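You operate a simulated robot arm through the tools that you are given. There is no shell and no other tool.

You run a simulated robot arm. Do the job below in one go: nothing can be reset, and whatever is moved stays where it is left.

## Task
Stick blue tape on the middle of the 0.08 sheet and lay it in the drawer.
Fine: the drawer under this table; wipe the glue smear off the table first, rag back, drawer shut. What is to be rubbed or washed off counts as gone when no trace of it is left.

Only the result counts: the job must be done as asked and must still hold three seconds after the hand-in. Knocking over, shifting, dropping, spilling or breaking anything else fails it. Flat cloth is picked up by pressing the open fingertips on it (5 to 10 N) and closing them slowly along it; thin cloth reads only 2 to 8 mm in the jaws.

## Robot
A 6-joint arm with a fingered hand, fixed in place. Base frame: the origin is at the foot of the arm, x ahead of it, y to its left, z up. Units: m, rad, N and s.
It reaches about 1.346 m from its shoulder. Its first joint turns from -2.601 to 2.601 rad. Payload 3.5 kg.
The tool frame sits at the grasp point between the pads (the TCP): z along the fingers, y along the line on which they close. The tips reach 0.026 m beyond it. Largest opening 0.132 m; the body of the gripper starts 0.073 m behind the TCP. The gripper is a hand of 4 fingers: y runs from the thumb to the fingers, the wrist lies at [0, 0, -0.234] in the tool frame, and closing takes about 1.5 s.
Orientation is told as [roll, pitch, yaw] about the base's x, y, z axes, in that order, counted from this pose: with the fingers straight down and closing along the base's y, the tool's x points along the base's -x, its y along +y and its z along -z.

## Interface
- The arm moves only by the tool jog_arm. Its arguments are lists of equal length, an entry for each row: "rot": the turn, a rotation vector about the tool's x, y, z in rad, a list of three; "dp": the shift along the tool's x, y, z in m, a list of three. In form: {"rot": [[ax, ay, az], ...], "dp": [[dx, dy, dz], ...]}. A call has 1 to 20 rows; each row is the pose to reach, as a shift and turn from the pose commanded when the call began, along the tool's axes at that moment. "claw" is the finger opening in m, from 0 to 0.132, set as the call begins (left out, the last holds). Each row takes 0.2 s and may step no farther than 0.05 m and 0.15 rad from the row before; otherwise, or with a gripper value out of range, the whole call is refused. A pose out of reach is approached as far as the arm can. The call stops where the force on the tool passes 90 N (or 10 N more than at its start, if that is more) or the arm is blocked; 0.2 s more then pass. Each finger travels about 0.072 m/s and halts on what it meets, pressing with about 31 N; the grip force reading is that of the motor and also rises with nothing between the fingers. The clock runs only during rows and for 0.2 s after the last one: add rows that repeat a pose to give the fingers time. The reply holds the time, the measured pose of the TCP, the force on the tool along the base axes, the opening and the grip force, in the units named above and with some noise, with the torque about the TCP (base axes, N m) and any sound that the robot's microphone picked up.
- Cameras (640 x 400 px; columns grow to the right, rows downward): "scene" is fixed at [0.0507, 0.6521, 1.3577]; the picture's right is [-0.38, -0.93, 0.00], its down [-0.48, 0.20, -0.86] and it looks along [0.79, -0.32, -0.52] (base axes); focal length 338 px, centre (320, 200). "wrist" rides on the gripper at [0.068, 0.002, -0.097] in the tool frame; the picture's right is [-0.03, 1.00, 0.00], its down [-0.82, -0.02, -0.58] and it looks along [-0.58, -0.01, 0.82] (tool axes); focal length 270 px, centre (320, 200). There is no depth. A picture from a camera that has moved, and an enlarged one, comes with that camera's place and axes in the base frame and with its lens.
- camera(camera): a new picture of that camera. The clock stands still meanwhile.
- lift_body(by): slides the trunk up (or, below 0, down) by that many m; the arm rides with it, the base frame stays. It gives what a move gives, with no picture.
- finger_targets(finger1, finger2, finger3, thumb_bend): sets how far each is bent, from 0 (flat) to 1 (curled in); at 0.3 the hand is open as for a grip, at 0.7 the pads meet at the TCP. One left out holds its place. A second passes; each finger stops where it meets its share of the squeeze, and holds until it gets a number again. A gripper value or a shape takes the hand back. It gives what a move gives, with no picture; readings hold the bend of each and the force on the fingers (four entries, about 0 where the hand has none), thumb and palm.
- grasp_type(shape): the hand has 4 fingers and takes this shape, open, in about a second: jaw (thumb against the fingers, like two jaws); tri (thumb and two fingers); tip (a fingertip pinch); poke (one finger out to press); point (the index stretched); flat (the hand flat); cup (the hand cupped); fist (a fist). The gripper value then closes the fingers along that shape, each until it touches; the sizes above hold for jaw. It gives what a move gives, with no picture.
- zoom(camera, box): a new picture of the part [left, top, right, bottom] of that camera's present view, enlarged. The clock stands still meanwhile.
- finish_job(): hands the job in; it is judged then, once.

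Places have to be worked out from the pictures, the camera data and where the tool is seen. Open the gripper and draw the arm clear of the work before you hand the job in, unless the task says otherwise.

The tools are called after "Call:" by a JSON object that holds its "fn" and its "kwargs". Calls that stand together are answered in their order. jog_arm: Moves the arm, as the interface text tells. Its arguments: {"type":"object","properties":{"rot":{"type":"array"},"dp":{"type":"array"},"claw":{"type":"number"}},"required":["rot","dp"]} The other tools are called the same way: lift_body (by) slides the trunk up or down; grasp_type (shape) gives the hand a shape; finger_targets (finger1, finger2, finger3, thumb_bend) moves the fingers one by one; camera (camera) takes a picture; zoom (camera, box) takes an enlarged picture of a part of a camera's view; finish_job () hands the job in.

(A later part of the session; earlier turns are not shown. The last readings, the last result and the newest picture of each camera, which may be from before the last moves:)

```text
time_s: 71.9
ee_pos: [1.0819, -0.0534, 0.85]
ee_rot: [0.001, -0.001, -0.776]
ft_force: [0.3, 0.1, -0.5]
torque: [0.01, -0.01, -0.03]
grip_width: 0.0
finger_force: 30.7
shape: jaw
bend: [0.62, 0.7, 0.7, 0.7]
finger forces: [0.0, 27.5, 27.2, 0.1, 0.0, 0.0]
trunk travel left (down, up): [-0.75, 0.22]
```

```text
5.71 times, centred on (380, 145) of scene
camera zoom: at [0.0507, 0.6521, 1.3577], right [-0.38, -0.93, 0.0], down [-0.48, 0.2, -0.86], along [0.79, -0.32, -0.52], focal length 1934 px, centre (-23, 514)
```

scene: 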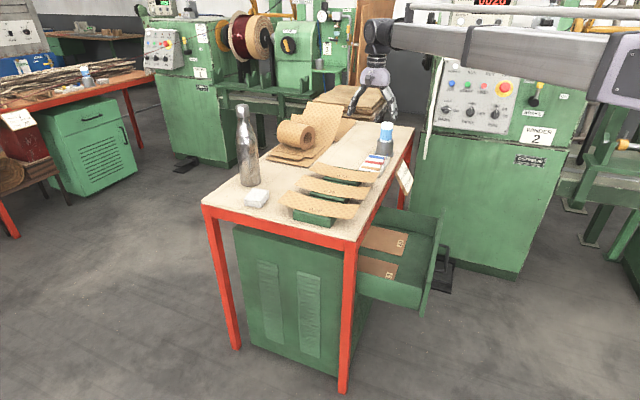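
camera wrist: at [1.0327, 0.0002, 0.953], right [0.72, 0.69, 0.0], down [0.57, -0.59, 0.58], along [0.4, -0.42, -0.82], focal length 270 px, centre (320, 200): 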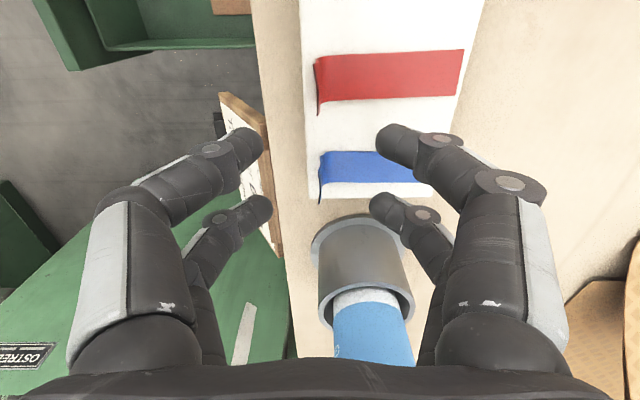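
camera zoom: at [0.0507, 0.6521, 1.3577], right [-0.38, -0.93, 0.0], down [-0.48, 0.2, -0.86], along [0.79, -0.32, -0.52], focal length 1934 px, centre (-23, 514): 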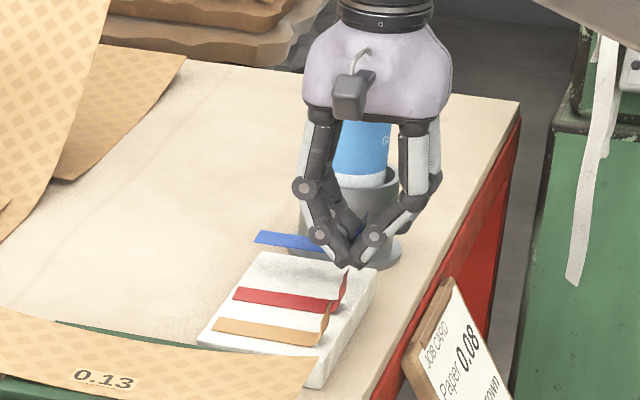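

The blue strip came off whole and hangs stiffly from the tab, pointing away from the robot. I raise it and carry it over to the 0.08 sheet.

Call:
{"fn": "lift_body", "kwargs": {"by": 0.08}}

Call:
{"fn": "jog_arm", "kwargs": {"rot": [[0, 0, 0], [0, 0, 0], [0, 0, 0], [0, 0, 0], [0, 0, 0], [0, 0, 0], [0, 0, 0], [0, 0, 0], [0, 0, 0], [0, 0, 0], [0, 0, 0]], "dp": [[0.0404, 0.0066, 0], [0.0807, 0.0131, 0], [0.1211, 0.0197, 0], [0.1615, 0.0263, 0], [0.2019, 0.0328, 0], [0.2422, 0.0394, 0], [0.2826, 0.0459, 0], [0.323, 0.0525, 0], [0.3634, 0.0591, 0], [0.4037, 0.0656, 0], [0.4441, 0.0722, 0]]}}

Call:
{"fn": "camera", "kwargs": {"camera": "wrist"}}

Call:
{"fn": "zoom", "kwargs": {"camera": "scene", "box": [260, 110, 380, 230]}}

```text
time_s: 73.1
ee_pos: [1.0821, -0.0517, 0.9317]
ee_rot: [0.002, 0.0, -0.776]
ft_force: [-0.5, -0.1, -0.3]
torque: [-0.02, -0.02, -0.01]
grip_width: 0.0002
finger_force: 31.0
shape: jaw
bend: [0.62, 0.7, 0.7, 0.7]
finger forces: [0.0, 27.5, 27.3, 0.0, 0.1, 0.1]
trunk travel left (down, up): [-0.83, 0.14]
```

```text
time_s: 75.5
ee_pos: [0.8181, 0.3108, 0.9311]
ee_rot: [0.0, 0.001, -0.778]
ft_force: [-0.7, 0.8, 0.9]
torque: [-0.06, 0.04, 0.02]
grip_width: 0.0
finger_force: 30.8
shape: jaw
bend: [0.62, 0.7, 0.7, 0.7]
finger forces: [0.0, 27.6, 27.4, 0.1, 0.0, 0.0]
trunk travel left (down, up): [-0.83, 0.14]
```

```text
taken
camera wrist: at [0.7698, 0.3614, 1.0275], right [0.72, 0.69, 0.0], down [0.57, -0.59, 0.58], along [0.4, -0.42, -0.82], focal length 270 px, centre (320, 200)
```

wrist: 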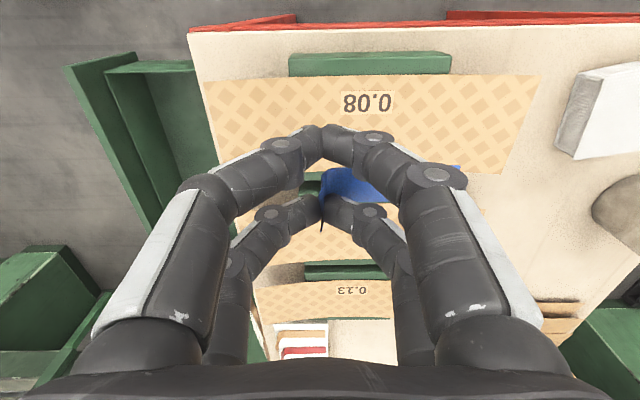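

```text
3.33 times, centred on (320, 170) of scene
camera zoom: at [0.0507, 0.6521, 1.3577], right [-0.38, -0.93, 0.0], down [-0.48, 0.2, -0.86], along [0.79, -0.32, -0.52], focal length 1128 px, centre (320, 300)
```

zoom: 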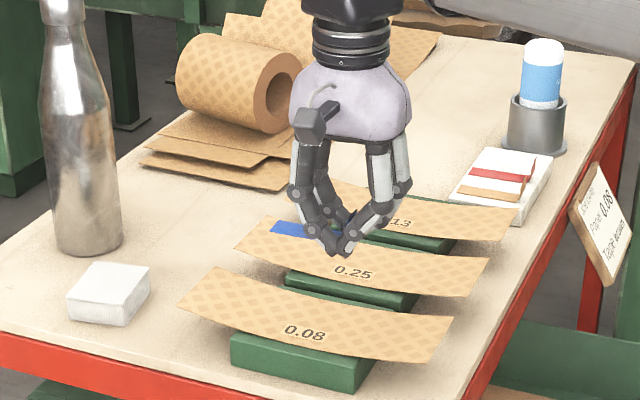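

I zoom in on the sheet in this view to get its corners and its centre precisely before lowering the tape.

Call:
{"fn": "zoom", "kwargs": {"camera": "wrist", "box": [180, 40, 400, 200]}}

Call:
{"fn": "zoom", "kwargs": {"camera": "wrist", "box": [380, 40, 600, 200]}}

```text
2.50 times, centred on (290, 120) of wrist
camera zoom: at [0.7698, 0.3614, 1.0275], right [0.72, 0.69, 0.0], down [0.57, -0.59, 0.58], along [0.4, -0.42, -0.82], focal length 676 px, centre (395, 400)
```

zoom: 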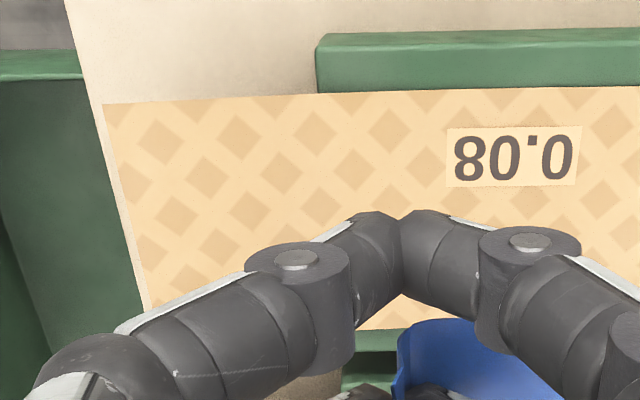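

```text
2.50 times, centred on (490, 120) of wrist
camera zoom: at [0.7698, 0.3614, 1.0275], right [0.72, 0.69, 0.0], down [0.57, -0.59, 0.58], along [0.4, -0.42, -0.82], focal length 676 px, centre (-105, 400)
```

zoom: 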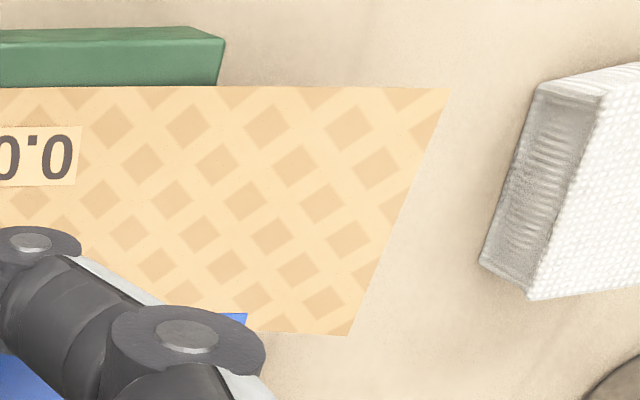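

The strip's middle is within 3–4 mm of the sheet's middle and parallel to it. I make that small correction and lower to about 1 cm above the sheet.

Call:
{"fn": "jog_arm", "kwargs": {"rot": [[0, 0, 0]], "dp": [[0.002, -0.003, 0]]}}

Call:
{"fn": "lift_body", "kwargs": {"by": -0.082}}

Call:
{"fn": "camera", "kwargs": {"camera": "wrist"}}

Call:
{"fn": "zoom", "kwargs": {"camera": "scene", "box": [270, 140, 370, 230]}}

```text
time_s: 75.9
ee_pos: [0.8133, 0.3093, 0.9311]
ee_rot: [-0.001, 0.0, -0.777]
ft_force: [-0.4, 0.0, -1.0]
torque: [-0.02, 0.01, 0.02]
grip_width: 0.0002
finger_force: 30.8
shape: jaw
bend: [0.62, 0.7, 0.7, 0.7]
finger forces: [0.0, 27.5, 27.3, 0.0, 0.1, 0.0]
trunk travel left (down, up): [-0.83, 0.14]
```

```text
time_s: 77.1
ee_pos: [0.8136, 0.3102, 0.8488]
ee_rot: [0.001, 0.0, -0.776]
ft_force: [-0.5, 0.1, -0.6]
torque: [-0.01, -0.01, -0.02]
grip_width: 0.0
finger_force: 31.8
shape: jaw
bend: [0.62, 0.7, 0.7, 0.7]
finger forces: [0.1, 27.5, 27.2, 0.1, 0.0, 0.1]
trunk travel left (down, up): [-0.748, 0.222]
```

```text
taken
camera wrist: at [0.7663, 0.3603, 0.9455], right [0.72, 0.69, 0.0], down [0.57, -0.59, 0.58], along [0.4, -0.42, -0.82], focal length 270 px, centre (320, 200)
```

wrist: 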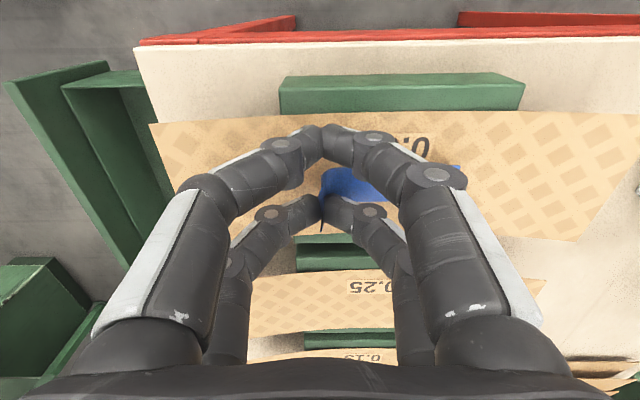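

```text
4.44 times, centred on (320, 185) of scene
camera zoom: at [0.0507, 0.6521, 1.3577], right [-0.38, -0.93, 0.0], down [-0.48, 0.2, -0.86], along [0.79, -0.32, -0.52], focal length 1504 px, centre (320, 267)
```

zoom: 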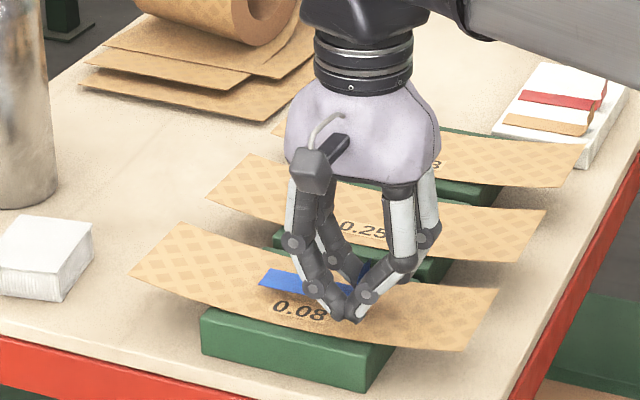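

The strip hovers about 1 cm above the middle of the sheet. I lower in small steps until contact shows in the force.

Call:
{"fn": "lift_body", "kwargs": {"by": -0.009}}

Call:
{"fn": "lift_body", "kwargs": {"by": -0.003}}

Call:
{"fn": "zoom", "kwargs": {"camera": "scene", "box": [280, 160, 350, 220]}}

```text
time_s: 77.7
ee_pos: [0.8135, 0.3101, 0.8408]
ee_rot: [-0.002, 0.0, -0.776]
ft_force: [-0.2, -0.4, 2.5]
torque: [0.02, -0.02, 0.01]
grip_width: 0.0
finger_force: 30.9
shape: jaw
bend: [0.62, 0.7, 0.7, 0.7]
finger forces: [0.0, 29.8, 28.8, 0.0, 0.1, 0.0]
trunk travel left (down, up): [-0.739, 0.231]
```

```text
time_s: 78.2
ee_pos: [0.8126, 0.31, 0.8401]
ee_rot: [0.004, -0.002, -0.777]
ft_force: [5.4, 2.3, 30.0]
torque: [0.28, -0.08, -0.1]
grip_width: 0.0002
finger_force: 31.3
shape: jaw
bend: [0.63, 0.71, 0.7, 0.7]
finger forces: [0.0, 35.5, 30.3, 0.0, 0.1, 0.0]
trunk travel left (down, up): [-0.736, 0.234]
```

```text
6.67 times, centred on (315, 190) of scene
camera zoom: at [0.0507, 0.6521, 1.3577], right [-0.38, -0.93, 0.0], down [-0.48, 0.2, -0.86], along [0.79, -0.32, -0.52], focal length 2257 px, centre (353, 267)
```

zoom: 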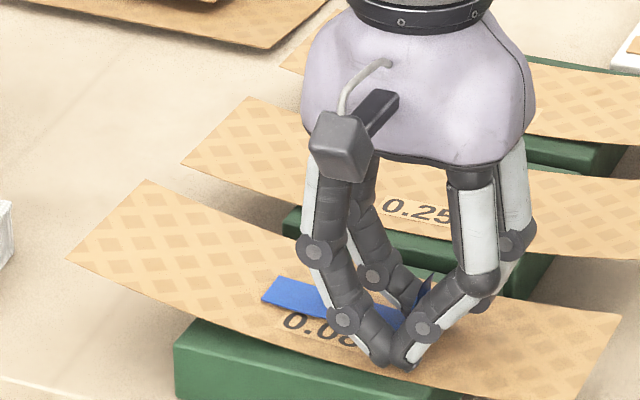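

Contact is firm (30 N), so the tape is pressed on. I ease up 2 mm to lower the force, then check.

Call:
{"fn": "lift_body", "kwargs": {"by": -0.0}}

Call:
{"fn": "lift_body", "kwargs": {"by": 0.002}}

```text
time_s: 78.7
ee_pos: [0.8137, 0.3094, 0.8394]
ee_rot: [0.003, -0.002, -0.775]
ft_force: [9.2, 3.6, 35.9]
torque: [0.31, -0.13, -0.09]
grip_width: 0.0
finger_force: 30.8
shape: jaw
bend: [0.64, 0.71, 0.7, 0.7]
finger forces: [0.1, 38.1, 30.0, 0.0, 0.0, 0.0]
trunk travel left (down, up): [-0.736, 0.234]
```

```text
time_s: 79.2
ee_pos: [0.8123, 0.3099, 0.8403]
ee_rot: [-0.001, 0.0, -0.777]
ft_force: [4.2, 2.3, 10.9]
torque: [0.1, -0.1, -0.01]
grip_width: 0.0
finger_force: 31.2
shape: jaw
bend: [0.63, 0.71, 0.7, 0.7]
finger forces: [0.1, 34.8, 29.5, 0.0, 0.0, 0.0]
trunk travel left (down, up): [-0.738, 0.232]
```

The press is down to about 11 N. Now I open the fingers to let go of the tab.

Call:
{"fn": "jog_arm", "kwargs": {"rot": [[0, 0, 0], [0, 0, 0], [0, 0, 0], [0, 0, 0]], "dp": [[0, 0, 0], [0, 0, 0], [0, 0, 0], [0, 0, 0]], "claw": 0.05}}

Call:
{"fn": "zoom", "kwargs": {"camera": "wrist", "box": [220, 90, 460, 260]}}

Call:
{"fn": "zoom", "kwargs": {"camera": "scene", "box": [280, 160, 350, 220]}}

```text
time_s: 80.2
ee_pos: [0.8132, 0.3113, 0.8402]
ee_rot: [0.001, 0.0, -0.777]
ft_force: [-1.8, -0.8, 6.4]
torque: [-0.05, -0.09, -0.04]
grip_width: 0.0488
finger_force: 0.0
shape: jaw
bend: [0.74, 0.76, 0.74, 0.7]
finger forces: [0.0, 5.4, 0.7, 0.0, 0.0, 0.1]
trunk travel left (down, up): [-0.738, 0.232]
```

```text
2.35 times, centred on (340, 175) of wrist
camera zoom: at [0.7659, 0.3601, 0.9359], right [0.72, 0.69, 0.0], down [0.57, -0.59, 0.58], along [0.4, -0.42, -0.82], focal length 636 px, centre (273, 259)
```

zoom: 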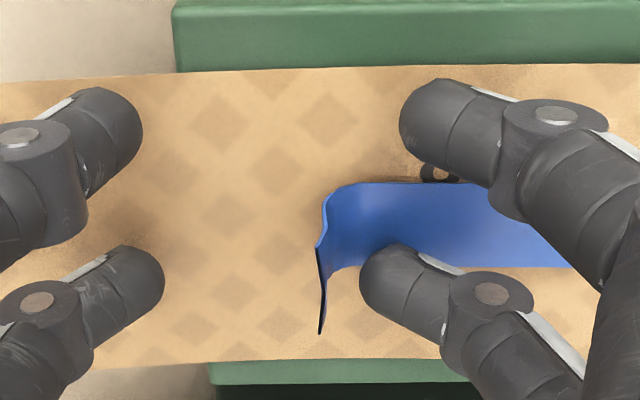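

```text
6.67 times, centred on (315, 190) of scene
camera zoom: at [0.0507, 0.6521, 1.3577], right [-0.38, -0.93, 0.0], down [-0.48, 0.2, -0.86], along [0.79, -0.32, -0.52], focal length 2257 px, centre (353, 267)
```

zoom: 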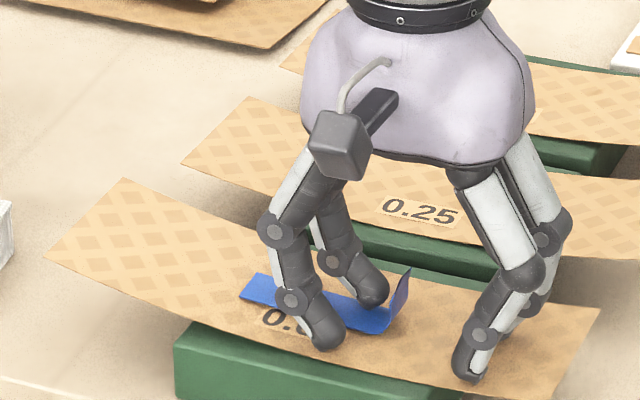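

The tape stayed on the sheet; the sheet slid about 1 cm with the opening finger but still rests well on its block. I raise the hand clear and look.

Call:
{"fn": "lift_body", "kwargs": {"by": 0.06}}

Call:
{"fn": "zoom", "kwargs": {"camera": "wrist", "box": [140, 40, 600, 300]}}

Call:
{"fn": "zoom", "kwargs": {"camera": "scene", "box": [270, 150, 370, 230]}}

```text
time_s: 81.2
ee_pos: [0.8135, 0.3102, 0.8994]
ee_rot: [-0.001, 0.001, -0.777]
ft_force: [0.6, -0.5, 0.0]
torque: [-0.02, -0.03, -0.03]
grip_width: 0.0498
finger_force: 0.1
shape: jaw
bend: [0.74, 0.74, 0.74, 0.7]
finger forces: [0.1, 0.0, 0.0, 0.0, 0.0, 0.0]
trunk travel left (down, up): [-0.798, 0.172]
```

```text
1.39 times, centred on (370, 170) of wrist
camera zoom: at [0.7664, 0.3604, 0.9954], right [0.72, 0.69, 0.0], down [0.57, -0.59, 0.58], along [0.4, -0.42, -0.82], focal length 376 px, centre (250, 242)
```

zoom: 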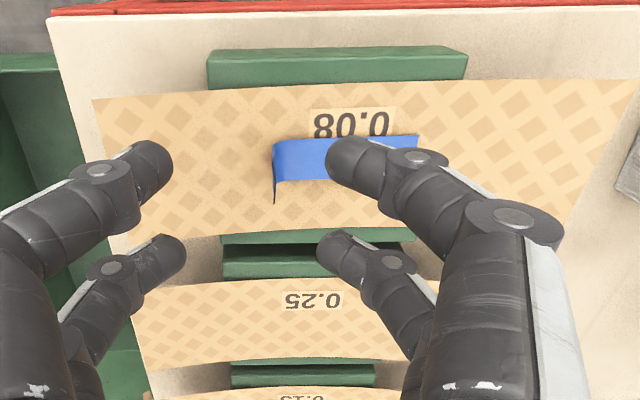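

```text
5.00 times, centred on (320, 190) of scene
camera zoom: at [0.0507, 0.6521, 1.3577], right [-0.38, -0.93, 0.0], down [-0.48, 0.2, -0.86], along [0.79, -0.32, -0.52], focal length 1692 px, centre (320, 250)
```

zoom: 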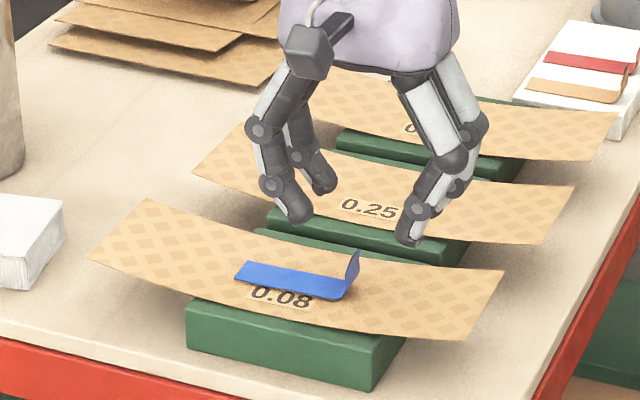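

The tape sits within about 4 mm of the sheet's middle. To make sure that it holds along its length, I close the fingertips and press them gently on the strip's middle.

Call:
{"fn": "jog_arm", "kwargs": {"rot": [[0, 0, 0], [0, 0, 0], [0, 0, 0], [0, 0, 0]], "dp": [[0.002, 0.02, 0], [0.004, 0.04, 0], [0.005, 0.053, 0], [0.005, 0.053, 0]], "claw": 0.0}}

Call:
{"fn": "lift_body", "kwargs": {"by": -0.06}}

Call:
{"fn": "zoom", "kwargs": {"camera": "wrist", "box": [140, 40, 600, 300]}}

Call:
{"fn": "zoom", "kwargs": {"camera": "scene", "box": [270, 150, 370, 230]}}

```text
time_s: 82.2
ee_pos: [0.8487, 0.3527, 0.8997]
ee_rot: [-0.001, 0.0, -0.777]
ft_force: [-0.2, -0.2, 0.4]
torque: [0.02, -0.01, -0.03]
grip_width: 0.0001
finger_force: 30.8
shape: jaw
bend: [0.62, 0.63, 0.63, 0.7]
finger forces: [0.1, 0.0, 0.0, 0.1, 0.0, 0.0]
trunk travel left (down, up): [-0.798, 0.172]
```

```text
time_s: 83.2
ee_pos: [0.8465, 0.351, 0.8415]
ee_rot: [0.003, -0.003, -0.775]
ft_force: [4.9, 2.1, 26.3]
torque: [-0.23, -0.5, 0.07]
grip_width: 0.0003
finger_force: 31.0
shape: jaw
bend: [0.62, 0.66, 0.66, 0.7]
finger forces: [0.0, 0.0, 0.1, 0.1, 0.0, 0.0]
trunk travel left (down, up): [-0.738, 0.232]
```

```text
1.39 times, centred on (370, 170) of wrist
camera zoom: at [0.7992, 0.4016, 0.9375], right [0.72, 0.7, 0.0], down [0.57, -0.59, 0.58], along [0.4, -0.41, -0.82], focal length 376 px, centre (250, 242)
```

zoom: 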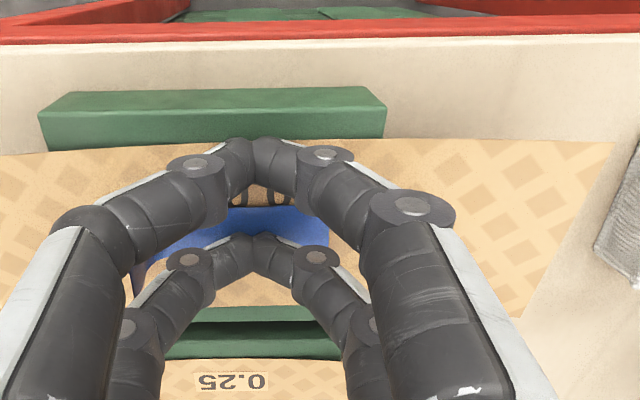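

```text
5.00 times, centred on (320, 190) of scene
camera zoom: at [0.0507, 0.6521, 1.3577], right [-0.38, -0.93, 0.0], down [-0.48, 0.2, -0.86], along [0.79, -0.32, -0.52], focal length 1692 px, centre (320, 250)
```

zoom: 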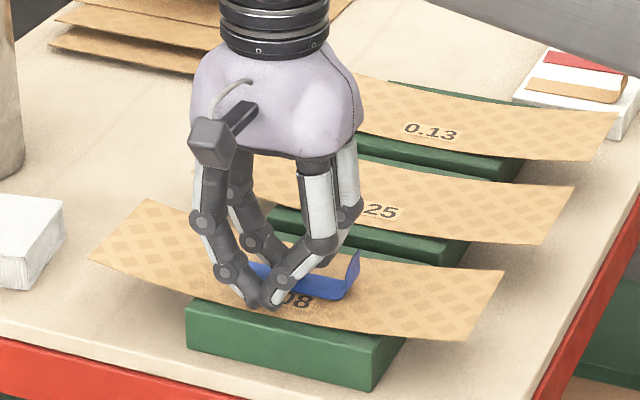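

The press reads 26 N, so the tape is well seated. I lift the hand off and retract it to in front of the table's near corner, in line with the sheet.

Call:
{"fn": "lift_body", "kwargs": {"by": 0.12}}

Call:
{"fn": "zoom", "kwargs": {"camera": "scene", "box": [270, 150, 370, 230]}}

Call:
{"fn": "camera", "kwargs": {"camera": "wrist"}}

```text
time_s: 84.7
ee_pos: [0.8468, 0.3521, 0.9597]
ee_rot: [0.001, 0.0, -0.777]
ft_force: [0.2, -0.2, 0.4]
torque: [-0.02, -0.02, -0.02]
grip_width: 0.0
finger_force: 30.5
shape: jaw
bend: [0.62, 0.65, 0.65, 0.7]
finger forces: [0.0, 0.0, 0.0, 0.0, 0.0, 0.0]
trunk travel left (down, up): [-0.858, 0.112]
```

```text
5.00 times, centred on (320, 190) of scene
camera zoom: at [0.0507, 0.6521, 1.3577], right [-0.38, -0.93, 0.0], down [-0.48, 0.2, -0.86], along [0.79, -0.32, -0.52], focal length 1692 px, centre (320, 250)
```

zoom: 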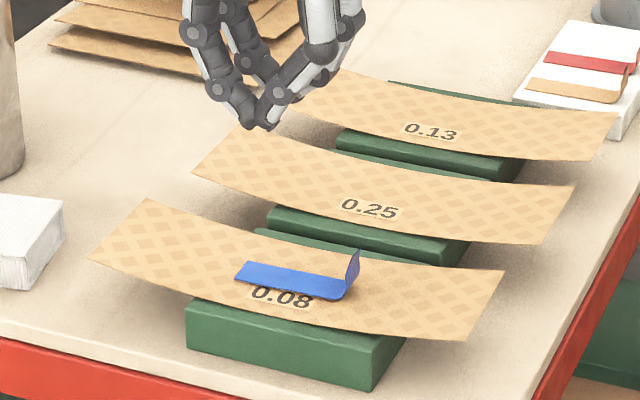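

```text
taken
camera wrist: at [0.8001, 0.4021, 1.0553], right [0.72, 0.69, 0.0], down [0.57, -0.59, 0.58], along [0.4, -0.42, -0.82], focal length 270 px, centre (320, 200)
```

wrist: 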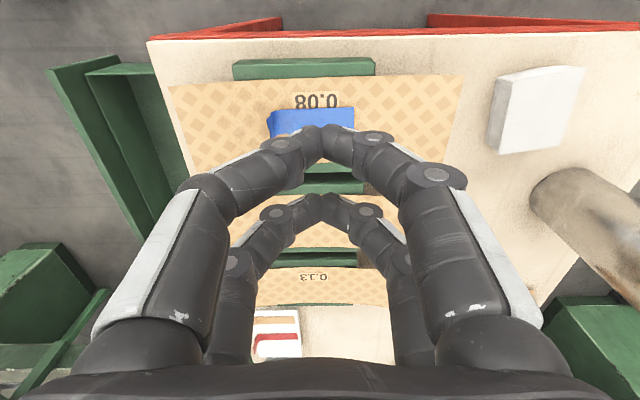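

The tape lies neatly in the sheet's middle. I retract along the sheet's direction to in front of the table edge.

Call:
{"fn": "jog_arm", "kwargs": {"rot": [[0, 0, 0], [0, 0, 0], [0, 0, 0], [0, 0, 0], [0, 0, 0], [0, 0, 0], [0, 0, 0], [0, 0, 0], [0, 0, 0]], "dp": [[-0.0019, -0.045, 0], [-0.0038, -0.09, 0], [-0.0057, -0.135, 0], [-0.0076, -0.18, 0], [-0.0095, -0.225, 0], [-0.0114, -0.27, 0], [-0.0133, -0.315, 0], [-0.0152, -0.36, 0], [-0.0171, -0.405, 0]]}}

Call:
{"fn": "camera", "kwargs": {"camera": "wrist"}}

```text
time_s: 86.7
ee_pos: [0.5754, 0.0507, 0.9594]
ee_rot: [0.001, -0.002, -0.777]
ft_force: [-0.1, -0.4, -0.8]
torque: [0.02, -0.01, 0.03]
grip_width: 0.0001
finger_force: 31.2
shape: jaw
bend: [0.62, 0.65, 0.65, 0.7]
finger forces: [0.1, 0.0, 0.0, 0.0, 0.0, 0.0]
trunk travel left (down, up): [-0.858, 0.112]
```

```text
taken
camera wrist: at [0.5273, 0.1007, 1.0556], right [0.72, 0.7, 0.0], down [0.57, -0.59, 0.58], along [0.4, -0.41, -0.82], focal length 270 px, centre (320, 200)
```

wrist: 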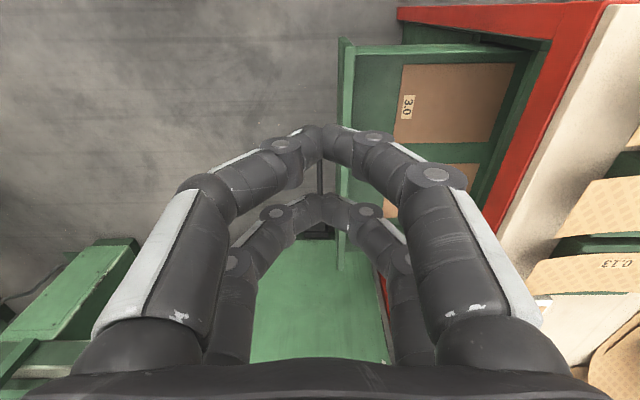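

From here the open drawer is seen from above. I zoom in to measure its inside and the lying sheets.

Call:
{"fn": "zoom", "kwargs": {"camera": "wrist", "box": [330, 20, 550, 200]}}

```text
2.22 times, centred on (440, 110) of wrist
camera zoom: at [0.5273, 0.1007, 1.0556], right [0.72, 0.7, 0.0], down [0.57, -0.59, 0.58], along [0.4, -0.41, -0.82], focal length 601 px, centre (53, 400)
```

zoom: 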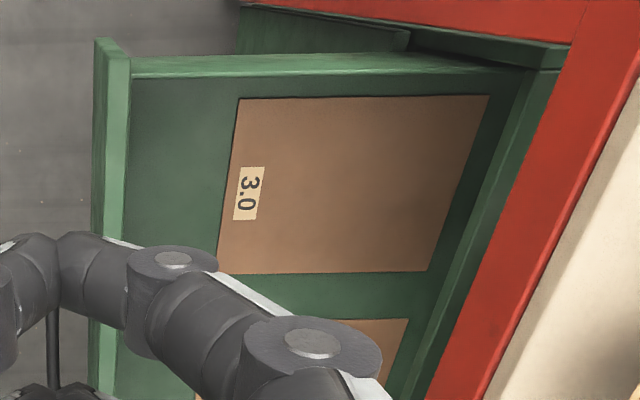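

The drawer's inside is clear: sheets 3.0 and 2.0 start at b≈0.59, leaving a free strip about 10 cm wide behind the front panel, over 35 cm long – room for the 0.08 sheet lying crosswise. Now I tilt the hand to point 35° below level toward the sheet's near end, with a small opening.

Call:
{"fn": "jog_arm", "kwargs": {"rot": [[-0.1371, 0, 0], [-0.2742, 0, 0], [-0.4113, 0, 0], [-0.5484, 0, 0], [-0.6855, 0, 0], [-0.8226, 0, 0], [-0.9599, 0, 0]], "dp": [[0, 0.032, -0.0022], [0, 0.0634, -0.0087], [0, 0.0936, -0.0195], [0, 0.122, -0.0343], [0, 0.1481, -0.0529], [0, 0.1715, -0.0748], [0, 0.1917, -0.0998]], "claw": 0.03}}

Call:
{"fn": "lift_body", "kwargs": {"by": -0.17}}

Call:
{"fn": "camera", "kwargs": {"camera": "wrist"}}

Call:
{"fn": "zoom", "kwargs": {"camera": "scene", "box": [260, 120, 460, 280]}}

```text
time_s: 88.3
ee_pos: [0.7118, 0.1884, 1.0595]
ee_rot: [0.961, -0.002, -0.777]
ft_force: [-0.2, 0.2, 0.1]
torque: [-0.03, 0.04, 0.02]
grip_width: 0.0299
finger_force: 0.1
shape: jaw
bend: [0.73, 0.73, 0.73, 0.7]
finger forces: [0.1, 0.0, 0.1, 0.0, 0.0, 0.0]
trunk travel left (down, up): [-0.858, 0.112]
```

```text
time_s: 90.2
ee_pos: [0.7092, 0.1882, 0.8886]
ee_rot: [0.962, 0.0, -0.776]
ft_force: [-0.9, -0.5, 0.8]
torque: [-0.02, 0.02, -0.02]
grip_width: 0.0299
finger_force: 0.1
shape: jaw
bend: [0.73, 0.73, 0.73, 0.7]
finger forces: [0.1, 0.0, 0.0, 0.0, 0.1, 0.0]
trunk travel left (down, up): [-0.688, 0.282]
```

```text
taken
camera wrist: at [0.6068, 0.1808, 0.9453], right [0.42, 0.39, 0.82], down [0.24, -0.92, 0.31], along [0.87, 0.07, -0.48], focal length 270 px, centre (320, 200)
```

wrist: 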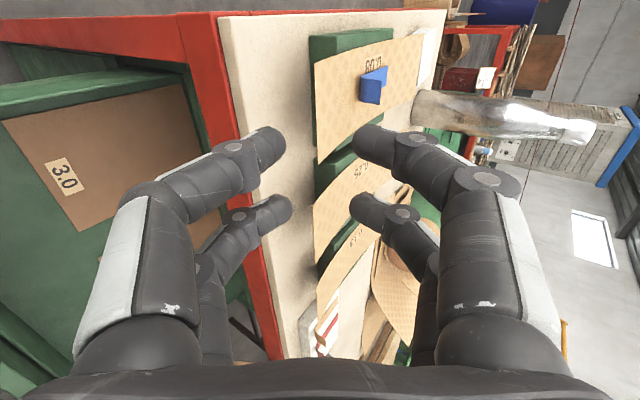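

```text
2.50 times, centred on (360, 200) of scene
camera zoom: at [0.0507, 0.6521, 1.3577], right [-0.38, -0.93, 0.0], down [-0.48, 0.2, -0.86], along [0.79, -0.32, -0.52], focal length 846 px, centre (220, 200)
```

zoom: 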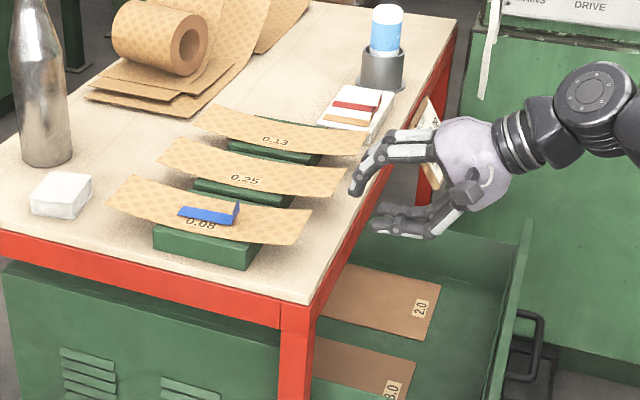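

The near end of the sheet is in view between the finger levels. I zoom in for precise alignment.

Call:
{"fn": "zoom", "kwargs": {"camera": "wrist", "box": [220, 20, 440, 200]}}

```text
2.22 times, centred on (330, 110) of wrist
camera zoom: at [0.6068, 0.1808, 0.9453], right [0.42, 0.39, 0.82], down [0.24, -0.92, 0.31], along [0.87, 0.07, -0.48], focal length 601 px, centre (298, 400)
```

zoom: 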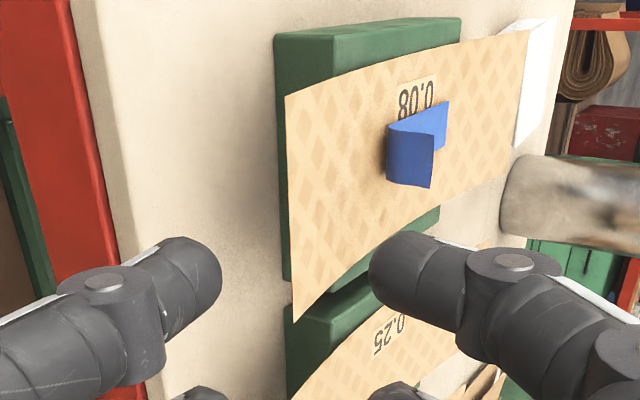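

The sheet's end lies at about b=0.716, z=0.826, right on the hand's axis and centred between the finger pairs. I lower 4.7 cm while still short of the table edge, then look again.

Call:
{"fn": "lift_body", "kwargs": {"by": -0.045}}

Call:
{"fn": "zoom", "kwargs": {"camera": "wrist", "box": [220, 20, 440, 200]}}

Call:
{"fn": "zoom", "kwargs": {"camera": "scene", "box": [300, 140, 420, 240]}}

```text
time_s: 91.1
ee_pos: [0.7098, 0.1879, 0.8443]
ee_rot: [0.96, 0.001, -0.777]
ft_force: [0.2, 0.0, 0.0]
torque: [0.0, 0.0, -0.04]
grip_width: 0.0297
finger_force: 0.1
shape: jaw
bend: [0.73, 0.73, 0.73, 0.7]
finger forces: [0.0, 0.0, 0.0, 0.1, 0.1, 0.1]
trunk travel left (down, up): [-0.643, 0.327]
```

```text
2.22 times, centred on (330, 110) of wrist
camera zoom: at [0.6068, 0.1808, 0.9003], right [0.42, 0.39, 0.82], down [0.24, -0.92, 0.31], along [0.87, 0.07, -0.48], focal length 601 px, centre (298, 400)
```

zoom: 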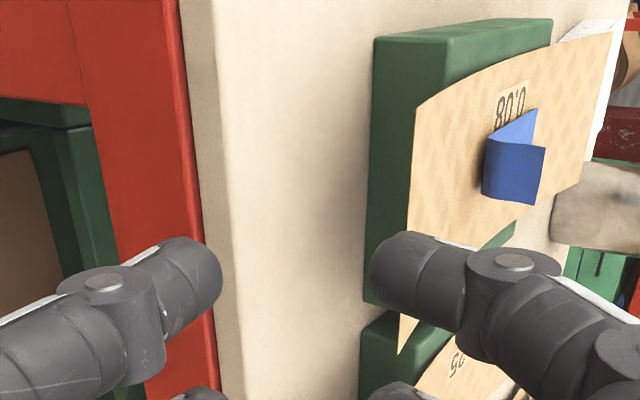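

```text
4.00 times, centred on (360, 190) of scene
camera zoom: at [0.0507, 0.6521, 1.3577], right [-0.38, -0.93, 0.0], down [-0.48, 0.2, -0.86], along [0.79, -0.32, -0.52], focal length 1354 px, centre (160, 240)
```

zoom: 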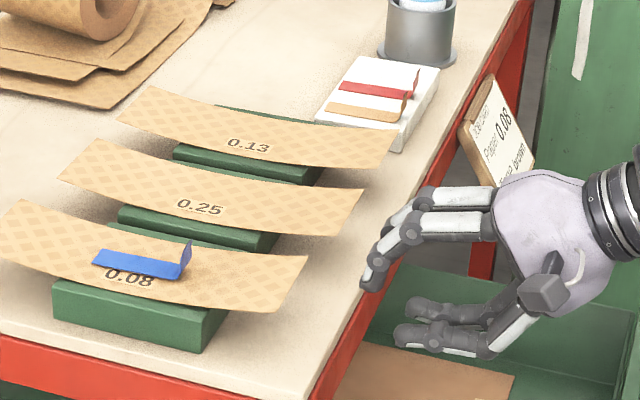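

Two views agree: the sheet's end is at b≈0.722, z≈0.824, and the lower fingertips pass about 2 cm above the table. I lower 5 mm and advance level by 4 cm, then check before going the rest.

Call:
{"fn": "lift_body", "kwargs": {"by": -0.005}}

Call:
{"fn": "jog_arm", "kwargs": {"rot": [[0, 0, 0], [0, 0, 0]], "dp": [[0, 0.0143, 0.0205], [0, 0.0258, 0.0369]]}}

Call:
{"fn": "zoom", "kwargs": {"camera": "wrist", "box": [220, 20, 460, 220]}}

Call:
{"fn": "zoom", "kwargs": {"camera": "scene", "box": [300, 140, 420, 240]}}

```text
time_s: 91.7
ee_pos: [0.7102, 0.1872, 0.8399]
ee_rot: [0.96, 0.001, -0.777]
ft_force: [0.4, 0.3, 0.6]
torque: [0.0, 0.04, -0.02]
grip_width: 0.03
finger_force: 0.1
shape: jaw
bend: [0.73, 0.73, 0.73, 0.7]
finger forces: [0.0, 0.0, 0.0, 0.0, 0.1, 0.1]
trunk travel left (down, up): [-0.638, 0.332]
```

```text
time_s: 92.2
ee_pos: [0.7413, 0.2196, 0.84]
ee_rot: [0.959, 0.0, -0.776]
ft_force: [0.2, -0.2, 0.6]
torque: [0.01, -0.01, -0.02]
grip_width: 0.0298
finger_force: 0.1
shape: jaw
bend: [0.73, 0.73, 0.73, 0.7]
finger forces: [0.0, 0.0, 0.0, 0.0, 0.1, 0.0]
trunk travel left (down, up): [-0.638, 0.332]
```

```text
2.00 times, centred on (340, 120) of wrist
camera zoom: at [0.6383, 0.2126, 0.8953], right [0.42, 0.39, 0.82], down [0.24, -0.92, 0.31], along [0.87, 0.07, -0.48], focal length 541 px, centre (280, 360)
```

zoom: 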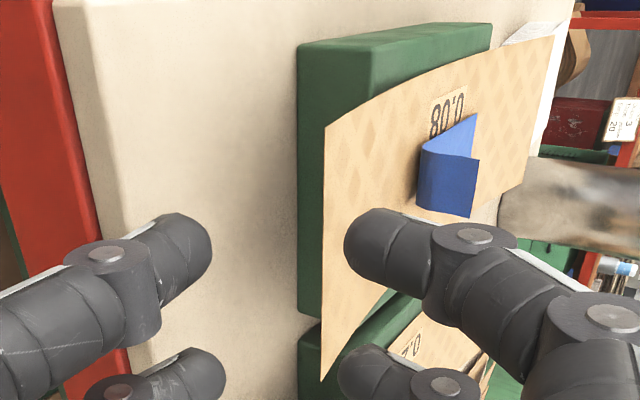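

```text
4.00 times, centred on (360, 190) of scene
camera zoom: at [0.0507, 0.6521, 1.3577], right [-0.38, -0.93, 0.0], down [-0.48, 0.2, -0.86], along [0.79, -0.32, -0.52], focal length 1354 px, centre (160, 240)
```

zoom: 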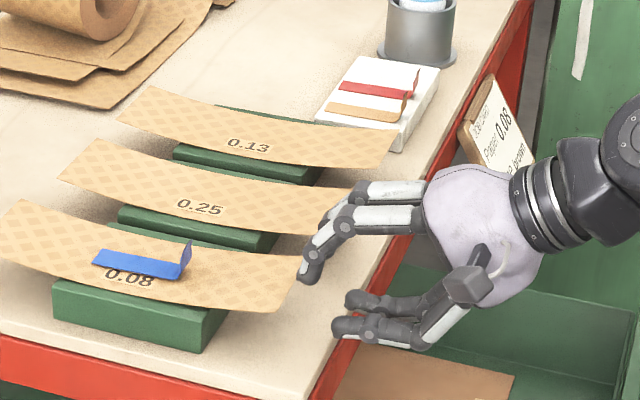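

Alignment holds: the sheet's end will pass between the tips. I advance the remaining 3.5 cm level.

Call:
{"fn": "jog_arm", "kwargs": {"rot": [[0, 0, 0], [0, 0, 0], [0, 0, 0]], "dp": [[0, 0.0069, 0.0098], [0, 0.0137, 0.0197], [0, 0.02, 0.0287]]}}

Call:
{"fn": "zoom", "kwargs": {"camera": "wrist", "box": [220, 20, 460, 220]}}

Call:
{"fn": "zoom", "kwargs": {"camera": "scene", "box": [290, 160, 390, 240]}}

```text
time_s: 93.0
ee_pos: [0.7668, 0.2452, 0.8404]
ee_rot: [0.959, 0.0, -0.777]
ft_force: [0.2, 0.0, 0.2]
torque: [-0.01, 0.0, -0.01]
grip_width: 0.03
finger_force: 0.0
shape: jaw
bend: [0.73, 0.73, 0.73, 0.7]
finger forces: [0.0, 0.1, 0.0, 0.0, 0.0, 0.0]
trunk travel left (down, up): [-0.638, 0.332]
```

```text
2.00 times, centred on (340, 120) of wrist
camera zoom: at [0.6627, 0.2377, 0.8952], right [0.42, 0.39, 0.82], down [0.24, -0.92, 0.31], along [0.87, 0.07, -0.48], focal length 541 px, centre (280, 360)
```

zoom: 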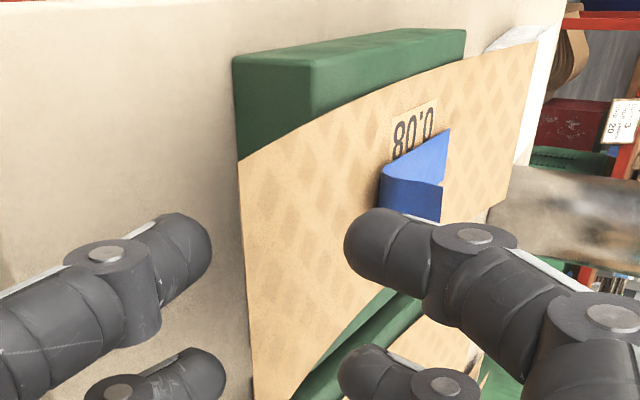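

```text
5.00 times, centred on (340, 200) of scene
camera zoom: at [0.0507, 0.6521, 1.3577], right [-0.38, -0.93, 0.0], down [-0.48, 0.2, -0.86], along [0.79, -0.32, -0.52], focal length 1692 px, centre (220, 200)
```

zoom: 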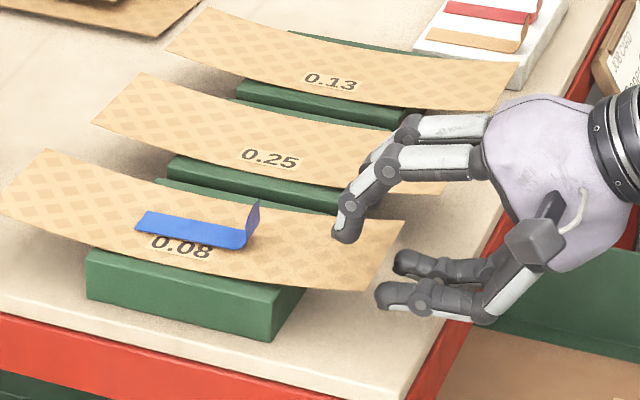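

The sheet's end is now between the tips with about 13 mm overlap. I go 5 mm further and close the jaws on it.

Call:
{"fn": "jog_arm", "kwargs": {"rot": [[0, 0, 0]], "dp": [[0, 0.0029, 0.0041]]}}

Call:
{"fn": "jog_arm", "kwargs": {"rot": [[0, 0, 0], [0, 0, 0], [0, 0, 0], [0, 0, 0], [0, 0, 0]], "dp": [[0, 0, 0], [0, 0, 0], [0, 0, 0], [0, 0, 0], [0, 0, 0]], "claw": 0.0}}

Call:
{"fn": "zoom", "kwargs": {"camera": "wrist", "box": [220, 20, 460, 220]}}

Call:
{"fn": "zoom", "kwargs": {"camera": "scene", "box": [290, 160, 390, 240]}}

```text
time_s: 93.5
ee_pos: [0.7694, 0.2488, 0.8383]
ee_rot: [0.96, 0.0, -0.776]
ft_force: [0.0, -0.6, 0.5]
torque: [0.02, -0.01, 0.02]
grip_width: 0.0298
finger_force: 0.0
shape: jaw
bend: [0.73, 0.73, 0.73, 0.7]
finger forces: [0.1, 0.1, 0.0, 0.0, 0.0, 0.1]
trunk travel left (down, up): [-0.638, 0.332]
```

```text
time_s: 94.7
ee_pos: [0.7702, 0.2491, 0.8393]
ee_rot: [0.959, 0.001, -0.778]
ft_force: [1.0, 0.8, 2.3]
torque: [0.32, -0.34, 0.01]
grip_width: 0.0
finger_force: 31.1
shape: jaw
bend: [0.7, 0.7, 0.7, 0.7]
finger forces: [28.4, 28.5, 26.9, 0.1, 26.8, 0.0]
trunk travel left (down, up): [-0.638, 0.332]
```

```text
2.00 times, centred on (340, 120) of wrist
camera zoom: at [0.6661, 0.2413, 0.8954], right [0.42, 0.39, 0.82], down [0.24, -0.92, 0.31], along [0.88, 0.07, -0.48], focal length 541 px, centre (280, 360)
```

zoom: 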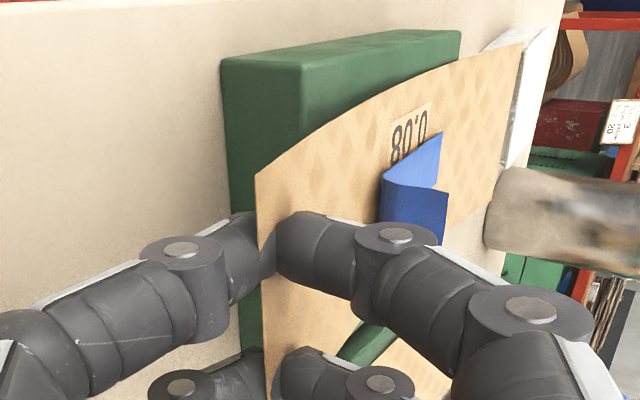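

```text
5.00 times, centred on (340, 200) of scene
camera zoom: at [0.0507, 0.6521, 1.3577], right [-0.38, -0.93, 0.0], down [-0.48, 0.2, -0.86], along [0.79, -0.32, -0.52], focal length 1692 px, centre (220, 200)
```

zoom: 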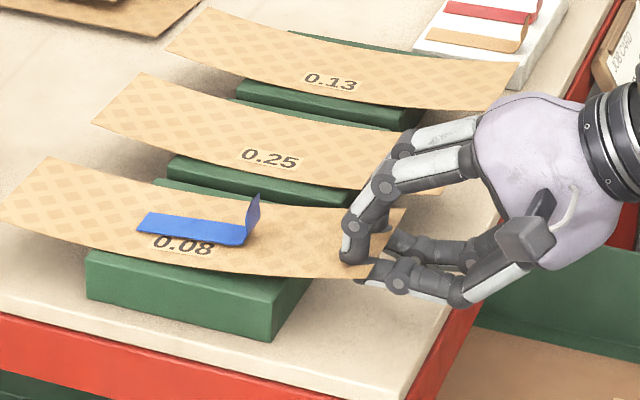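

All digits hold the sheet's end (≈28 N each). I lift a few centimetres and check that it comes along steadily.

Call:
{"fn": "lift_body", "kwargs": {"by": 0.04}}

Call:
{"fn": "zoom", "kwargs": {"camera": "scene", "box": [270, 130, 410, 240]}}

Call:
{"fn": "camera", "kwargs": {"camera": "wrist"}}

```text
time_s: 95.5
ee_pos: [0.7689, 0.2474, 0.8784]
ee_rot: [0.959, 0.0, -0.776]
ft_force: [0.2, 0.2, 0.3]
torque: [0.03, -0.06, 0.0]
grip_width: 0.0
finger_force: 31.0
shape: jaw
bend: [0.7, 0.7, 0.7, 0.71]
finger forces: [27.6, 27.7, 27.6, 0.1, 27.7, 0.1]
trunk travel left (down, up): [-0.678, 0.292]
```

```text
3.64 times, centred on (340, 185) of scene
camera zoom: at [0.0507, 0.6521, 1.3577], right [-0.38, -0.93, 0.0], down [-0.48, 0.2, -0.86], along [0.79, -0.32, -0.52], focal length 1231 px, centre (247, 254)
```

zoom: 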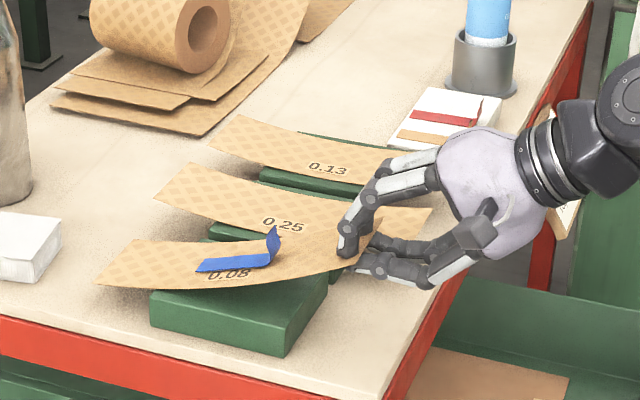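

```text
taken
camera wrist: at [0.6662, 0.2412, 0.9352], right [0.42, 0.39, 0.82], down [0.24, -0.92, 0.31], along [0.87, 0.07, -0.48], focal length 270 px, centre (320, 200)
```

wrist: 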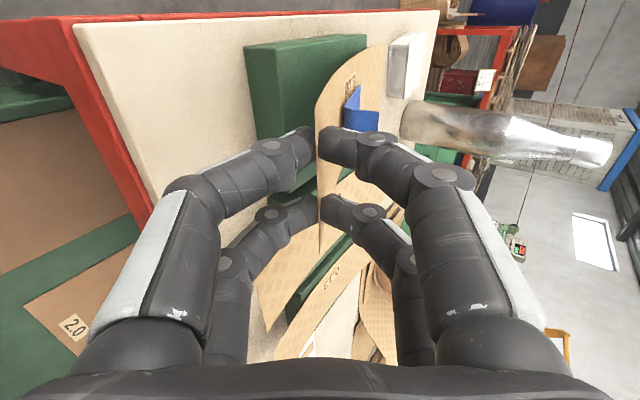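

The sheet follows, tilting down away from the hand; I keep lifting straight up so that its far end clears the table and block.

Call:
{"fn": "lift_body", "kwargs": {"by": 0.08}}

Call:
{"fn": "camera", "kwargs": {"camera": "scene"}}

Call:
{"fn": "zoom", "kwargs": {"camera": "scene", "box": [270, 130, 410, 240]}}

Call:
{"fn": "camera", "kwargs": {"camera": "wrist"}}

```text
time_s: 96.7
ee_pos: [0.7697, 0.2481, 0.9594]
ee_rot: [0.96, 0.0, -0.778]
ft_force: [-0.3, -0.7, 0.1]
torque: [-0.01, -0.01, 0.02]
grip_width: 0.0002
finger_force: 30.5
shape: jaw
bend: [0.7, 0.7, 0.7, 0.71]
finger forces: [27.8, 27.9, 27.9, 0.0, 27.9, 0.0]
trunk travel left (down, up): [-0.758, 0.212]
```

```text
taken
```

scene: 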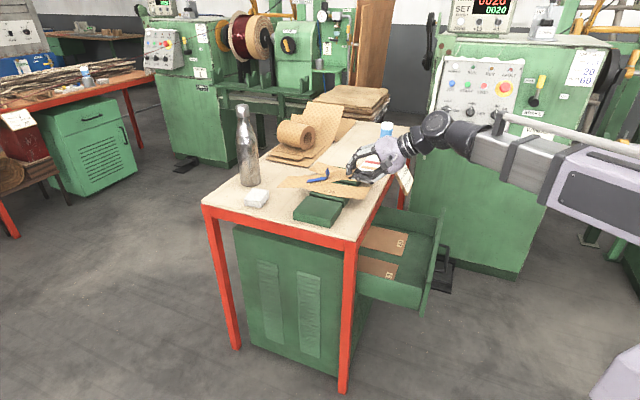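

```text
3.64 times, centred on (340, 185) of scene
camera zoom: at [0.0507, 0.6521, 1.3577], right [-0.38, -0.93, 0.0], down [-0.48, 0.2, -0.86], along [0.79, -0.32, -0.52], focal length 1231 px, centre (247, 254)
```

zoom: 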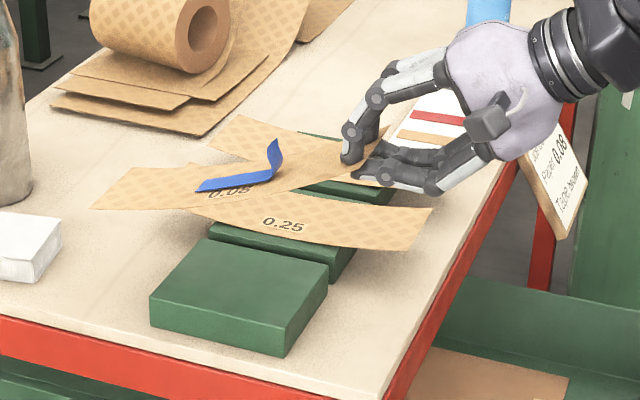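

```text
taken
camera wrist: at [0.6663, 0.2413, 1.0152], right [0.42, 0.39, 0.82], down [0.24, -0.92, 0.31], along [0.87, 0.07, -0.48], focal length 270 px, centre (320, 200)
```

wrist: 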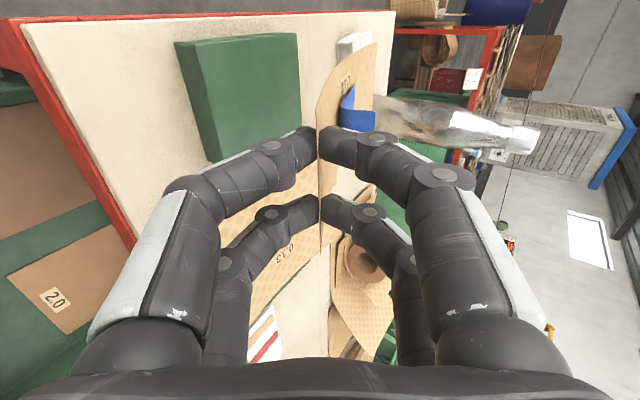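

The sheet is held firmly with the tape on it; its chord dips about 18° away from the hand. I raise 8 cm more for clearance, then swing the hand a quarter turn about the vertical so the sheet points along the drawer's width.

Call:
{"fn": "lift_body", "kwargs": {"by": 0.08}}

Call:
{"fn": "jog_arm", "kwargs": {"rot": [[0, -0.1072, 0.0751], [0, -0.2145, 0.1502], [0, -0.3217, 0.2253], [0, -0.4289, 0.3003], [0, -0.5362, 0.3754], [0, -0.6434, 0.4505], [0, -0.7506, 0.5256], [0, -0.8579, 0.6007], [0, -0.9651, 0.6758], [0, -1.0723, 0.7508], [0, -1.1796, 0.8259], [0, -1.2868, 0.901]], "dp": [[-0.0163, -0.0004, -0.0006], [-0.0322, -0.0026, -0.0038], [-0.0474, -0.0068, -0.0097], [-0.0612, -0.0126, -0.0179], [-0.0733, -0.02, -0.0286], [-0.0835, -0.0289, -0.0413], [-0.0914, -0.0392, -0.056], [-0.0966, -0.0507, -0.0724], [-0.099, -0.063, -0.0899], [-0.0984, -0.0761, -0.1087], [-0.0947, -0.0897, -0.128], [-0.0876, -0.1035, -0.1478]]}}

Call:
{"fn": "camera", "kwargs": {"camera": "scene"}}

Call:
{"fn": "camera", "kwargs": {"camera": "wrist"}}

```text
time_s: 97.8
ee_pos: [0.7705, 0.2487, 1.039]
ee_rot: [0.959, -0.001, -0.774]
ft_force: [0.4, 0.1, 0.4]
torque: [-0.03, 0.0, -0.01]
grip_width: 0.0
finger_force: 30.8
shape: jaw
bend: [0.7, 0.7, 0.7, 0.71]
finger forces: [27.8, 28.0, 28.0, 0.0, 27.9, 0.1]
trunk travel left (down, up): [-0.838, 0.132]
```

```text
time_s: 100.4
ee_pos: [0.7051, 0.057, 1.0403]
ee_rot: [0.963, 0.0, -2.35]
ft_force: [-1.3, 0.3, -0.9]
torque: [0.02, -0.03, 0.01]
grip_width: 0.0
finger_force: 31.0
shape: jaw
bend: [0.7, 0.7, 0.7, 0.71]
finger forces: [27.5, 27.5, 27.6, 0.0, 27.7, 0.1]
trunk travel left (down, up): [-0.838, 0.132]
```

```text
taken
```

scene: 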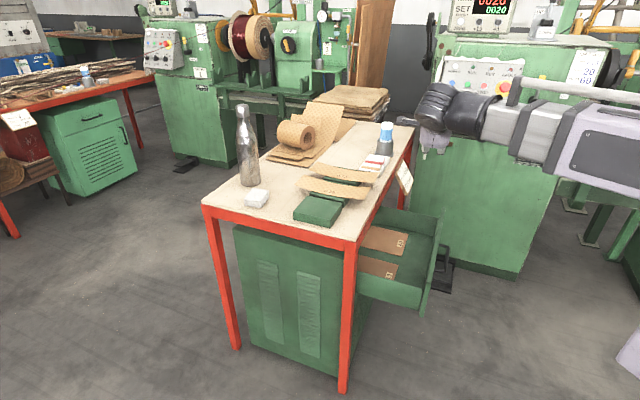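

```text
taken
camera wrist: at [0.6981, 0.1625, 1.0955], right [0.39, -0.42, 0.82], down [-0.92, -0.24, 0.31], along [0.07, -0.88, -0.48], focal length 270 px, centre (320, 200)
```

wrist: 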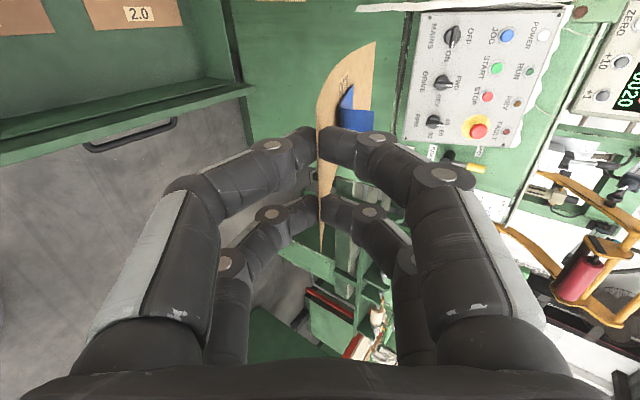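

The sheet now points along the drawer's width, about centred over the free strip (b≈0.535). I lower 0.25 m and check the view before going into the drawer.

Call:
{"fn": "lift_body", "kwargs": {"by": -0.25}}

Call:
{"fn": "camera", "kwargs": {"camera": "wrist"}}

Call:
{"fn": "zoom", "kwargs": {"camera": "scene", "box": [320, 130, 480, 310]}}

```text
time_s: 103.0
ee_pos: [0.7064, 0.0586, 0.789]
ee_rot: [0.963, 0.001, -2.348]
ft_force: [-0.5, 0.3, -0.6]
torque: [0.0, 0.02, -0.03]
grip_width: 0.0
finger_force: 30.9
shape: jaw
bend: [0.7, 0.7, 0.7, 0.71]
finger forces: [27.4, 27.6, 27.6, 0.0, 27.6, 0.0]
trunk travel left (down, up): [-0.588, 0.382]
```

```text
taken
camera wrist: at [0.6982, 0.1625, 0.8454], right [0.39, -0.42, 0.82], down [-0.92, -0.24, 0.31], along [0.07, -0.87, -0.48], focal length 270 px, centre (320, 200)
```

wrist: 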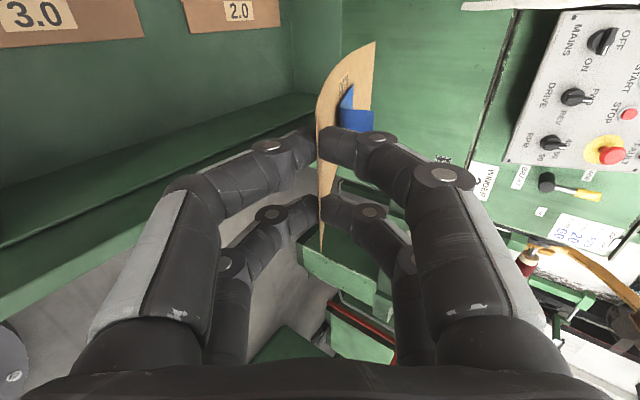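

```text
2.22 times, centred on (400, 220) of scene
camera zoom: at [0.0507, 0.6521, 1.3577], right [-0.38, -0.93, 0.0], down [-0.48, 0.2, -0.86], along [0.79, -0.32, -0.52], focal length 752 px, centre (142, 156)
```

zoom: 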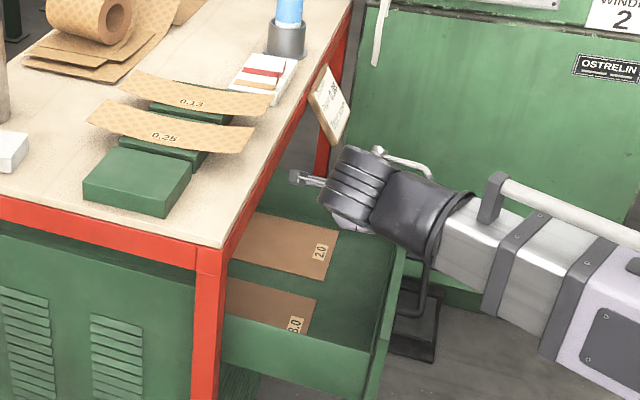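

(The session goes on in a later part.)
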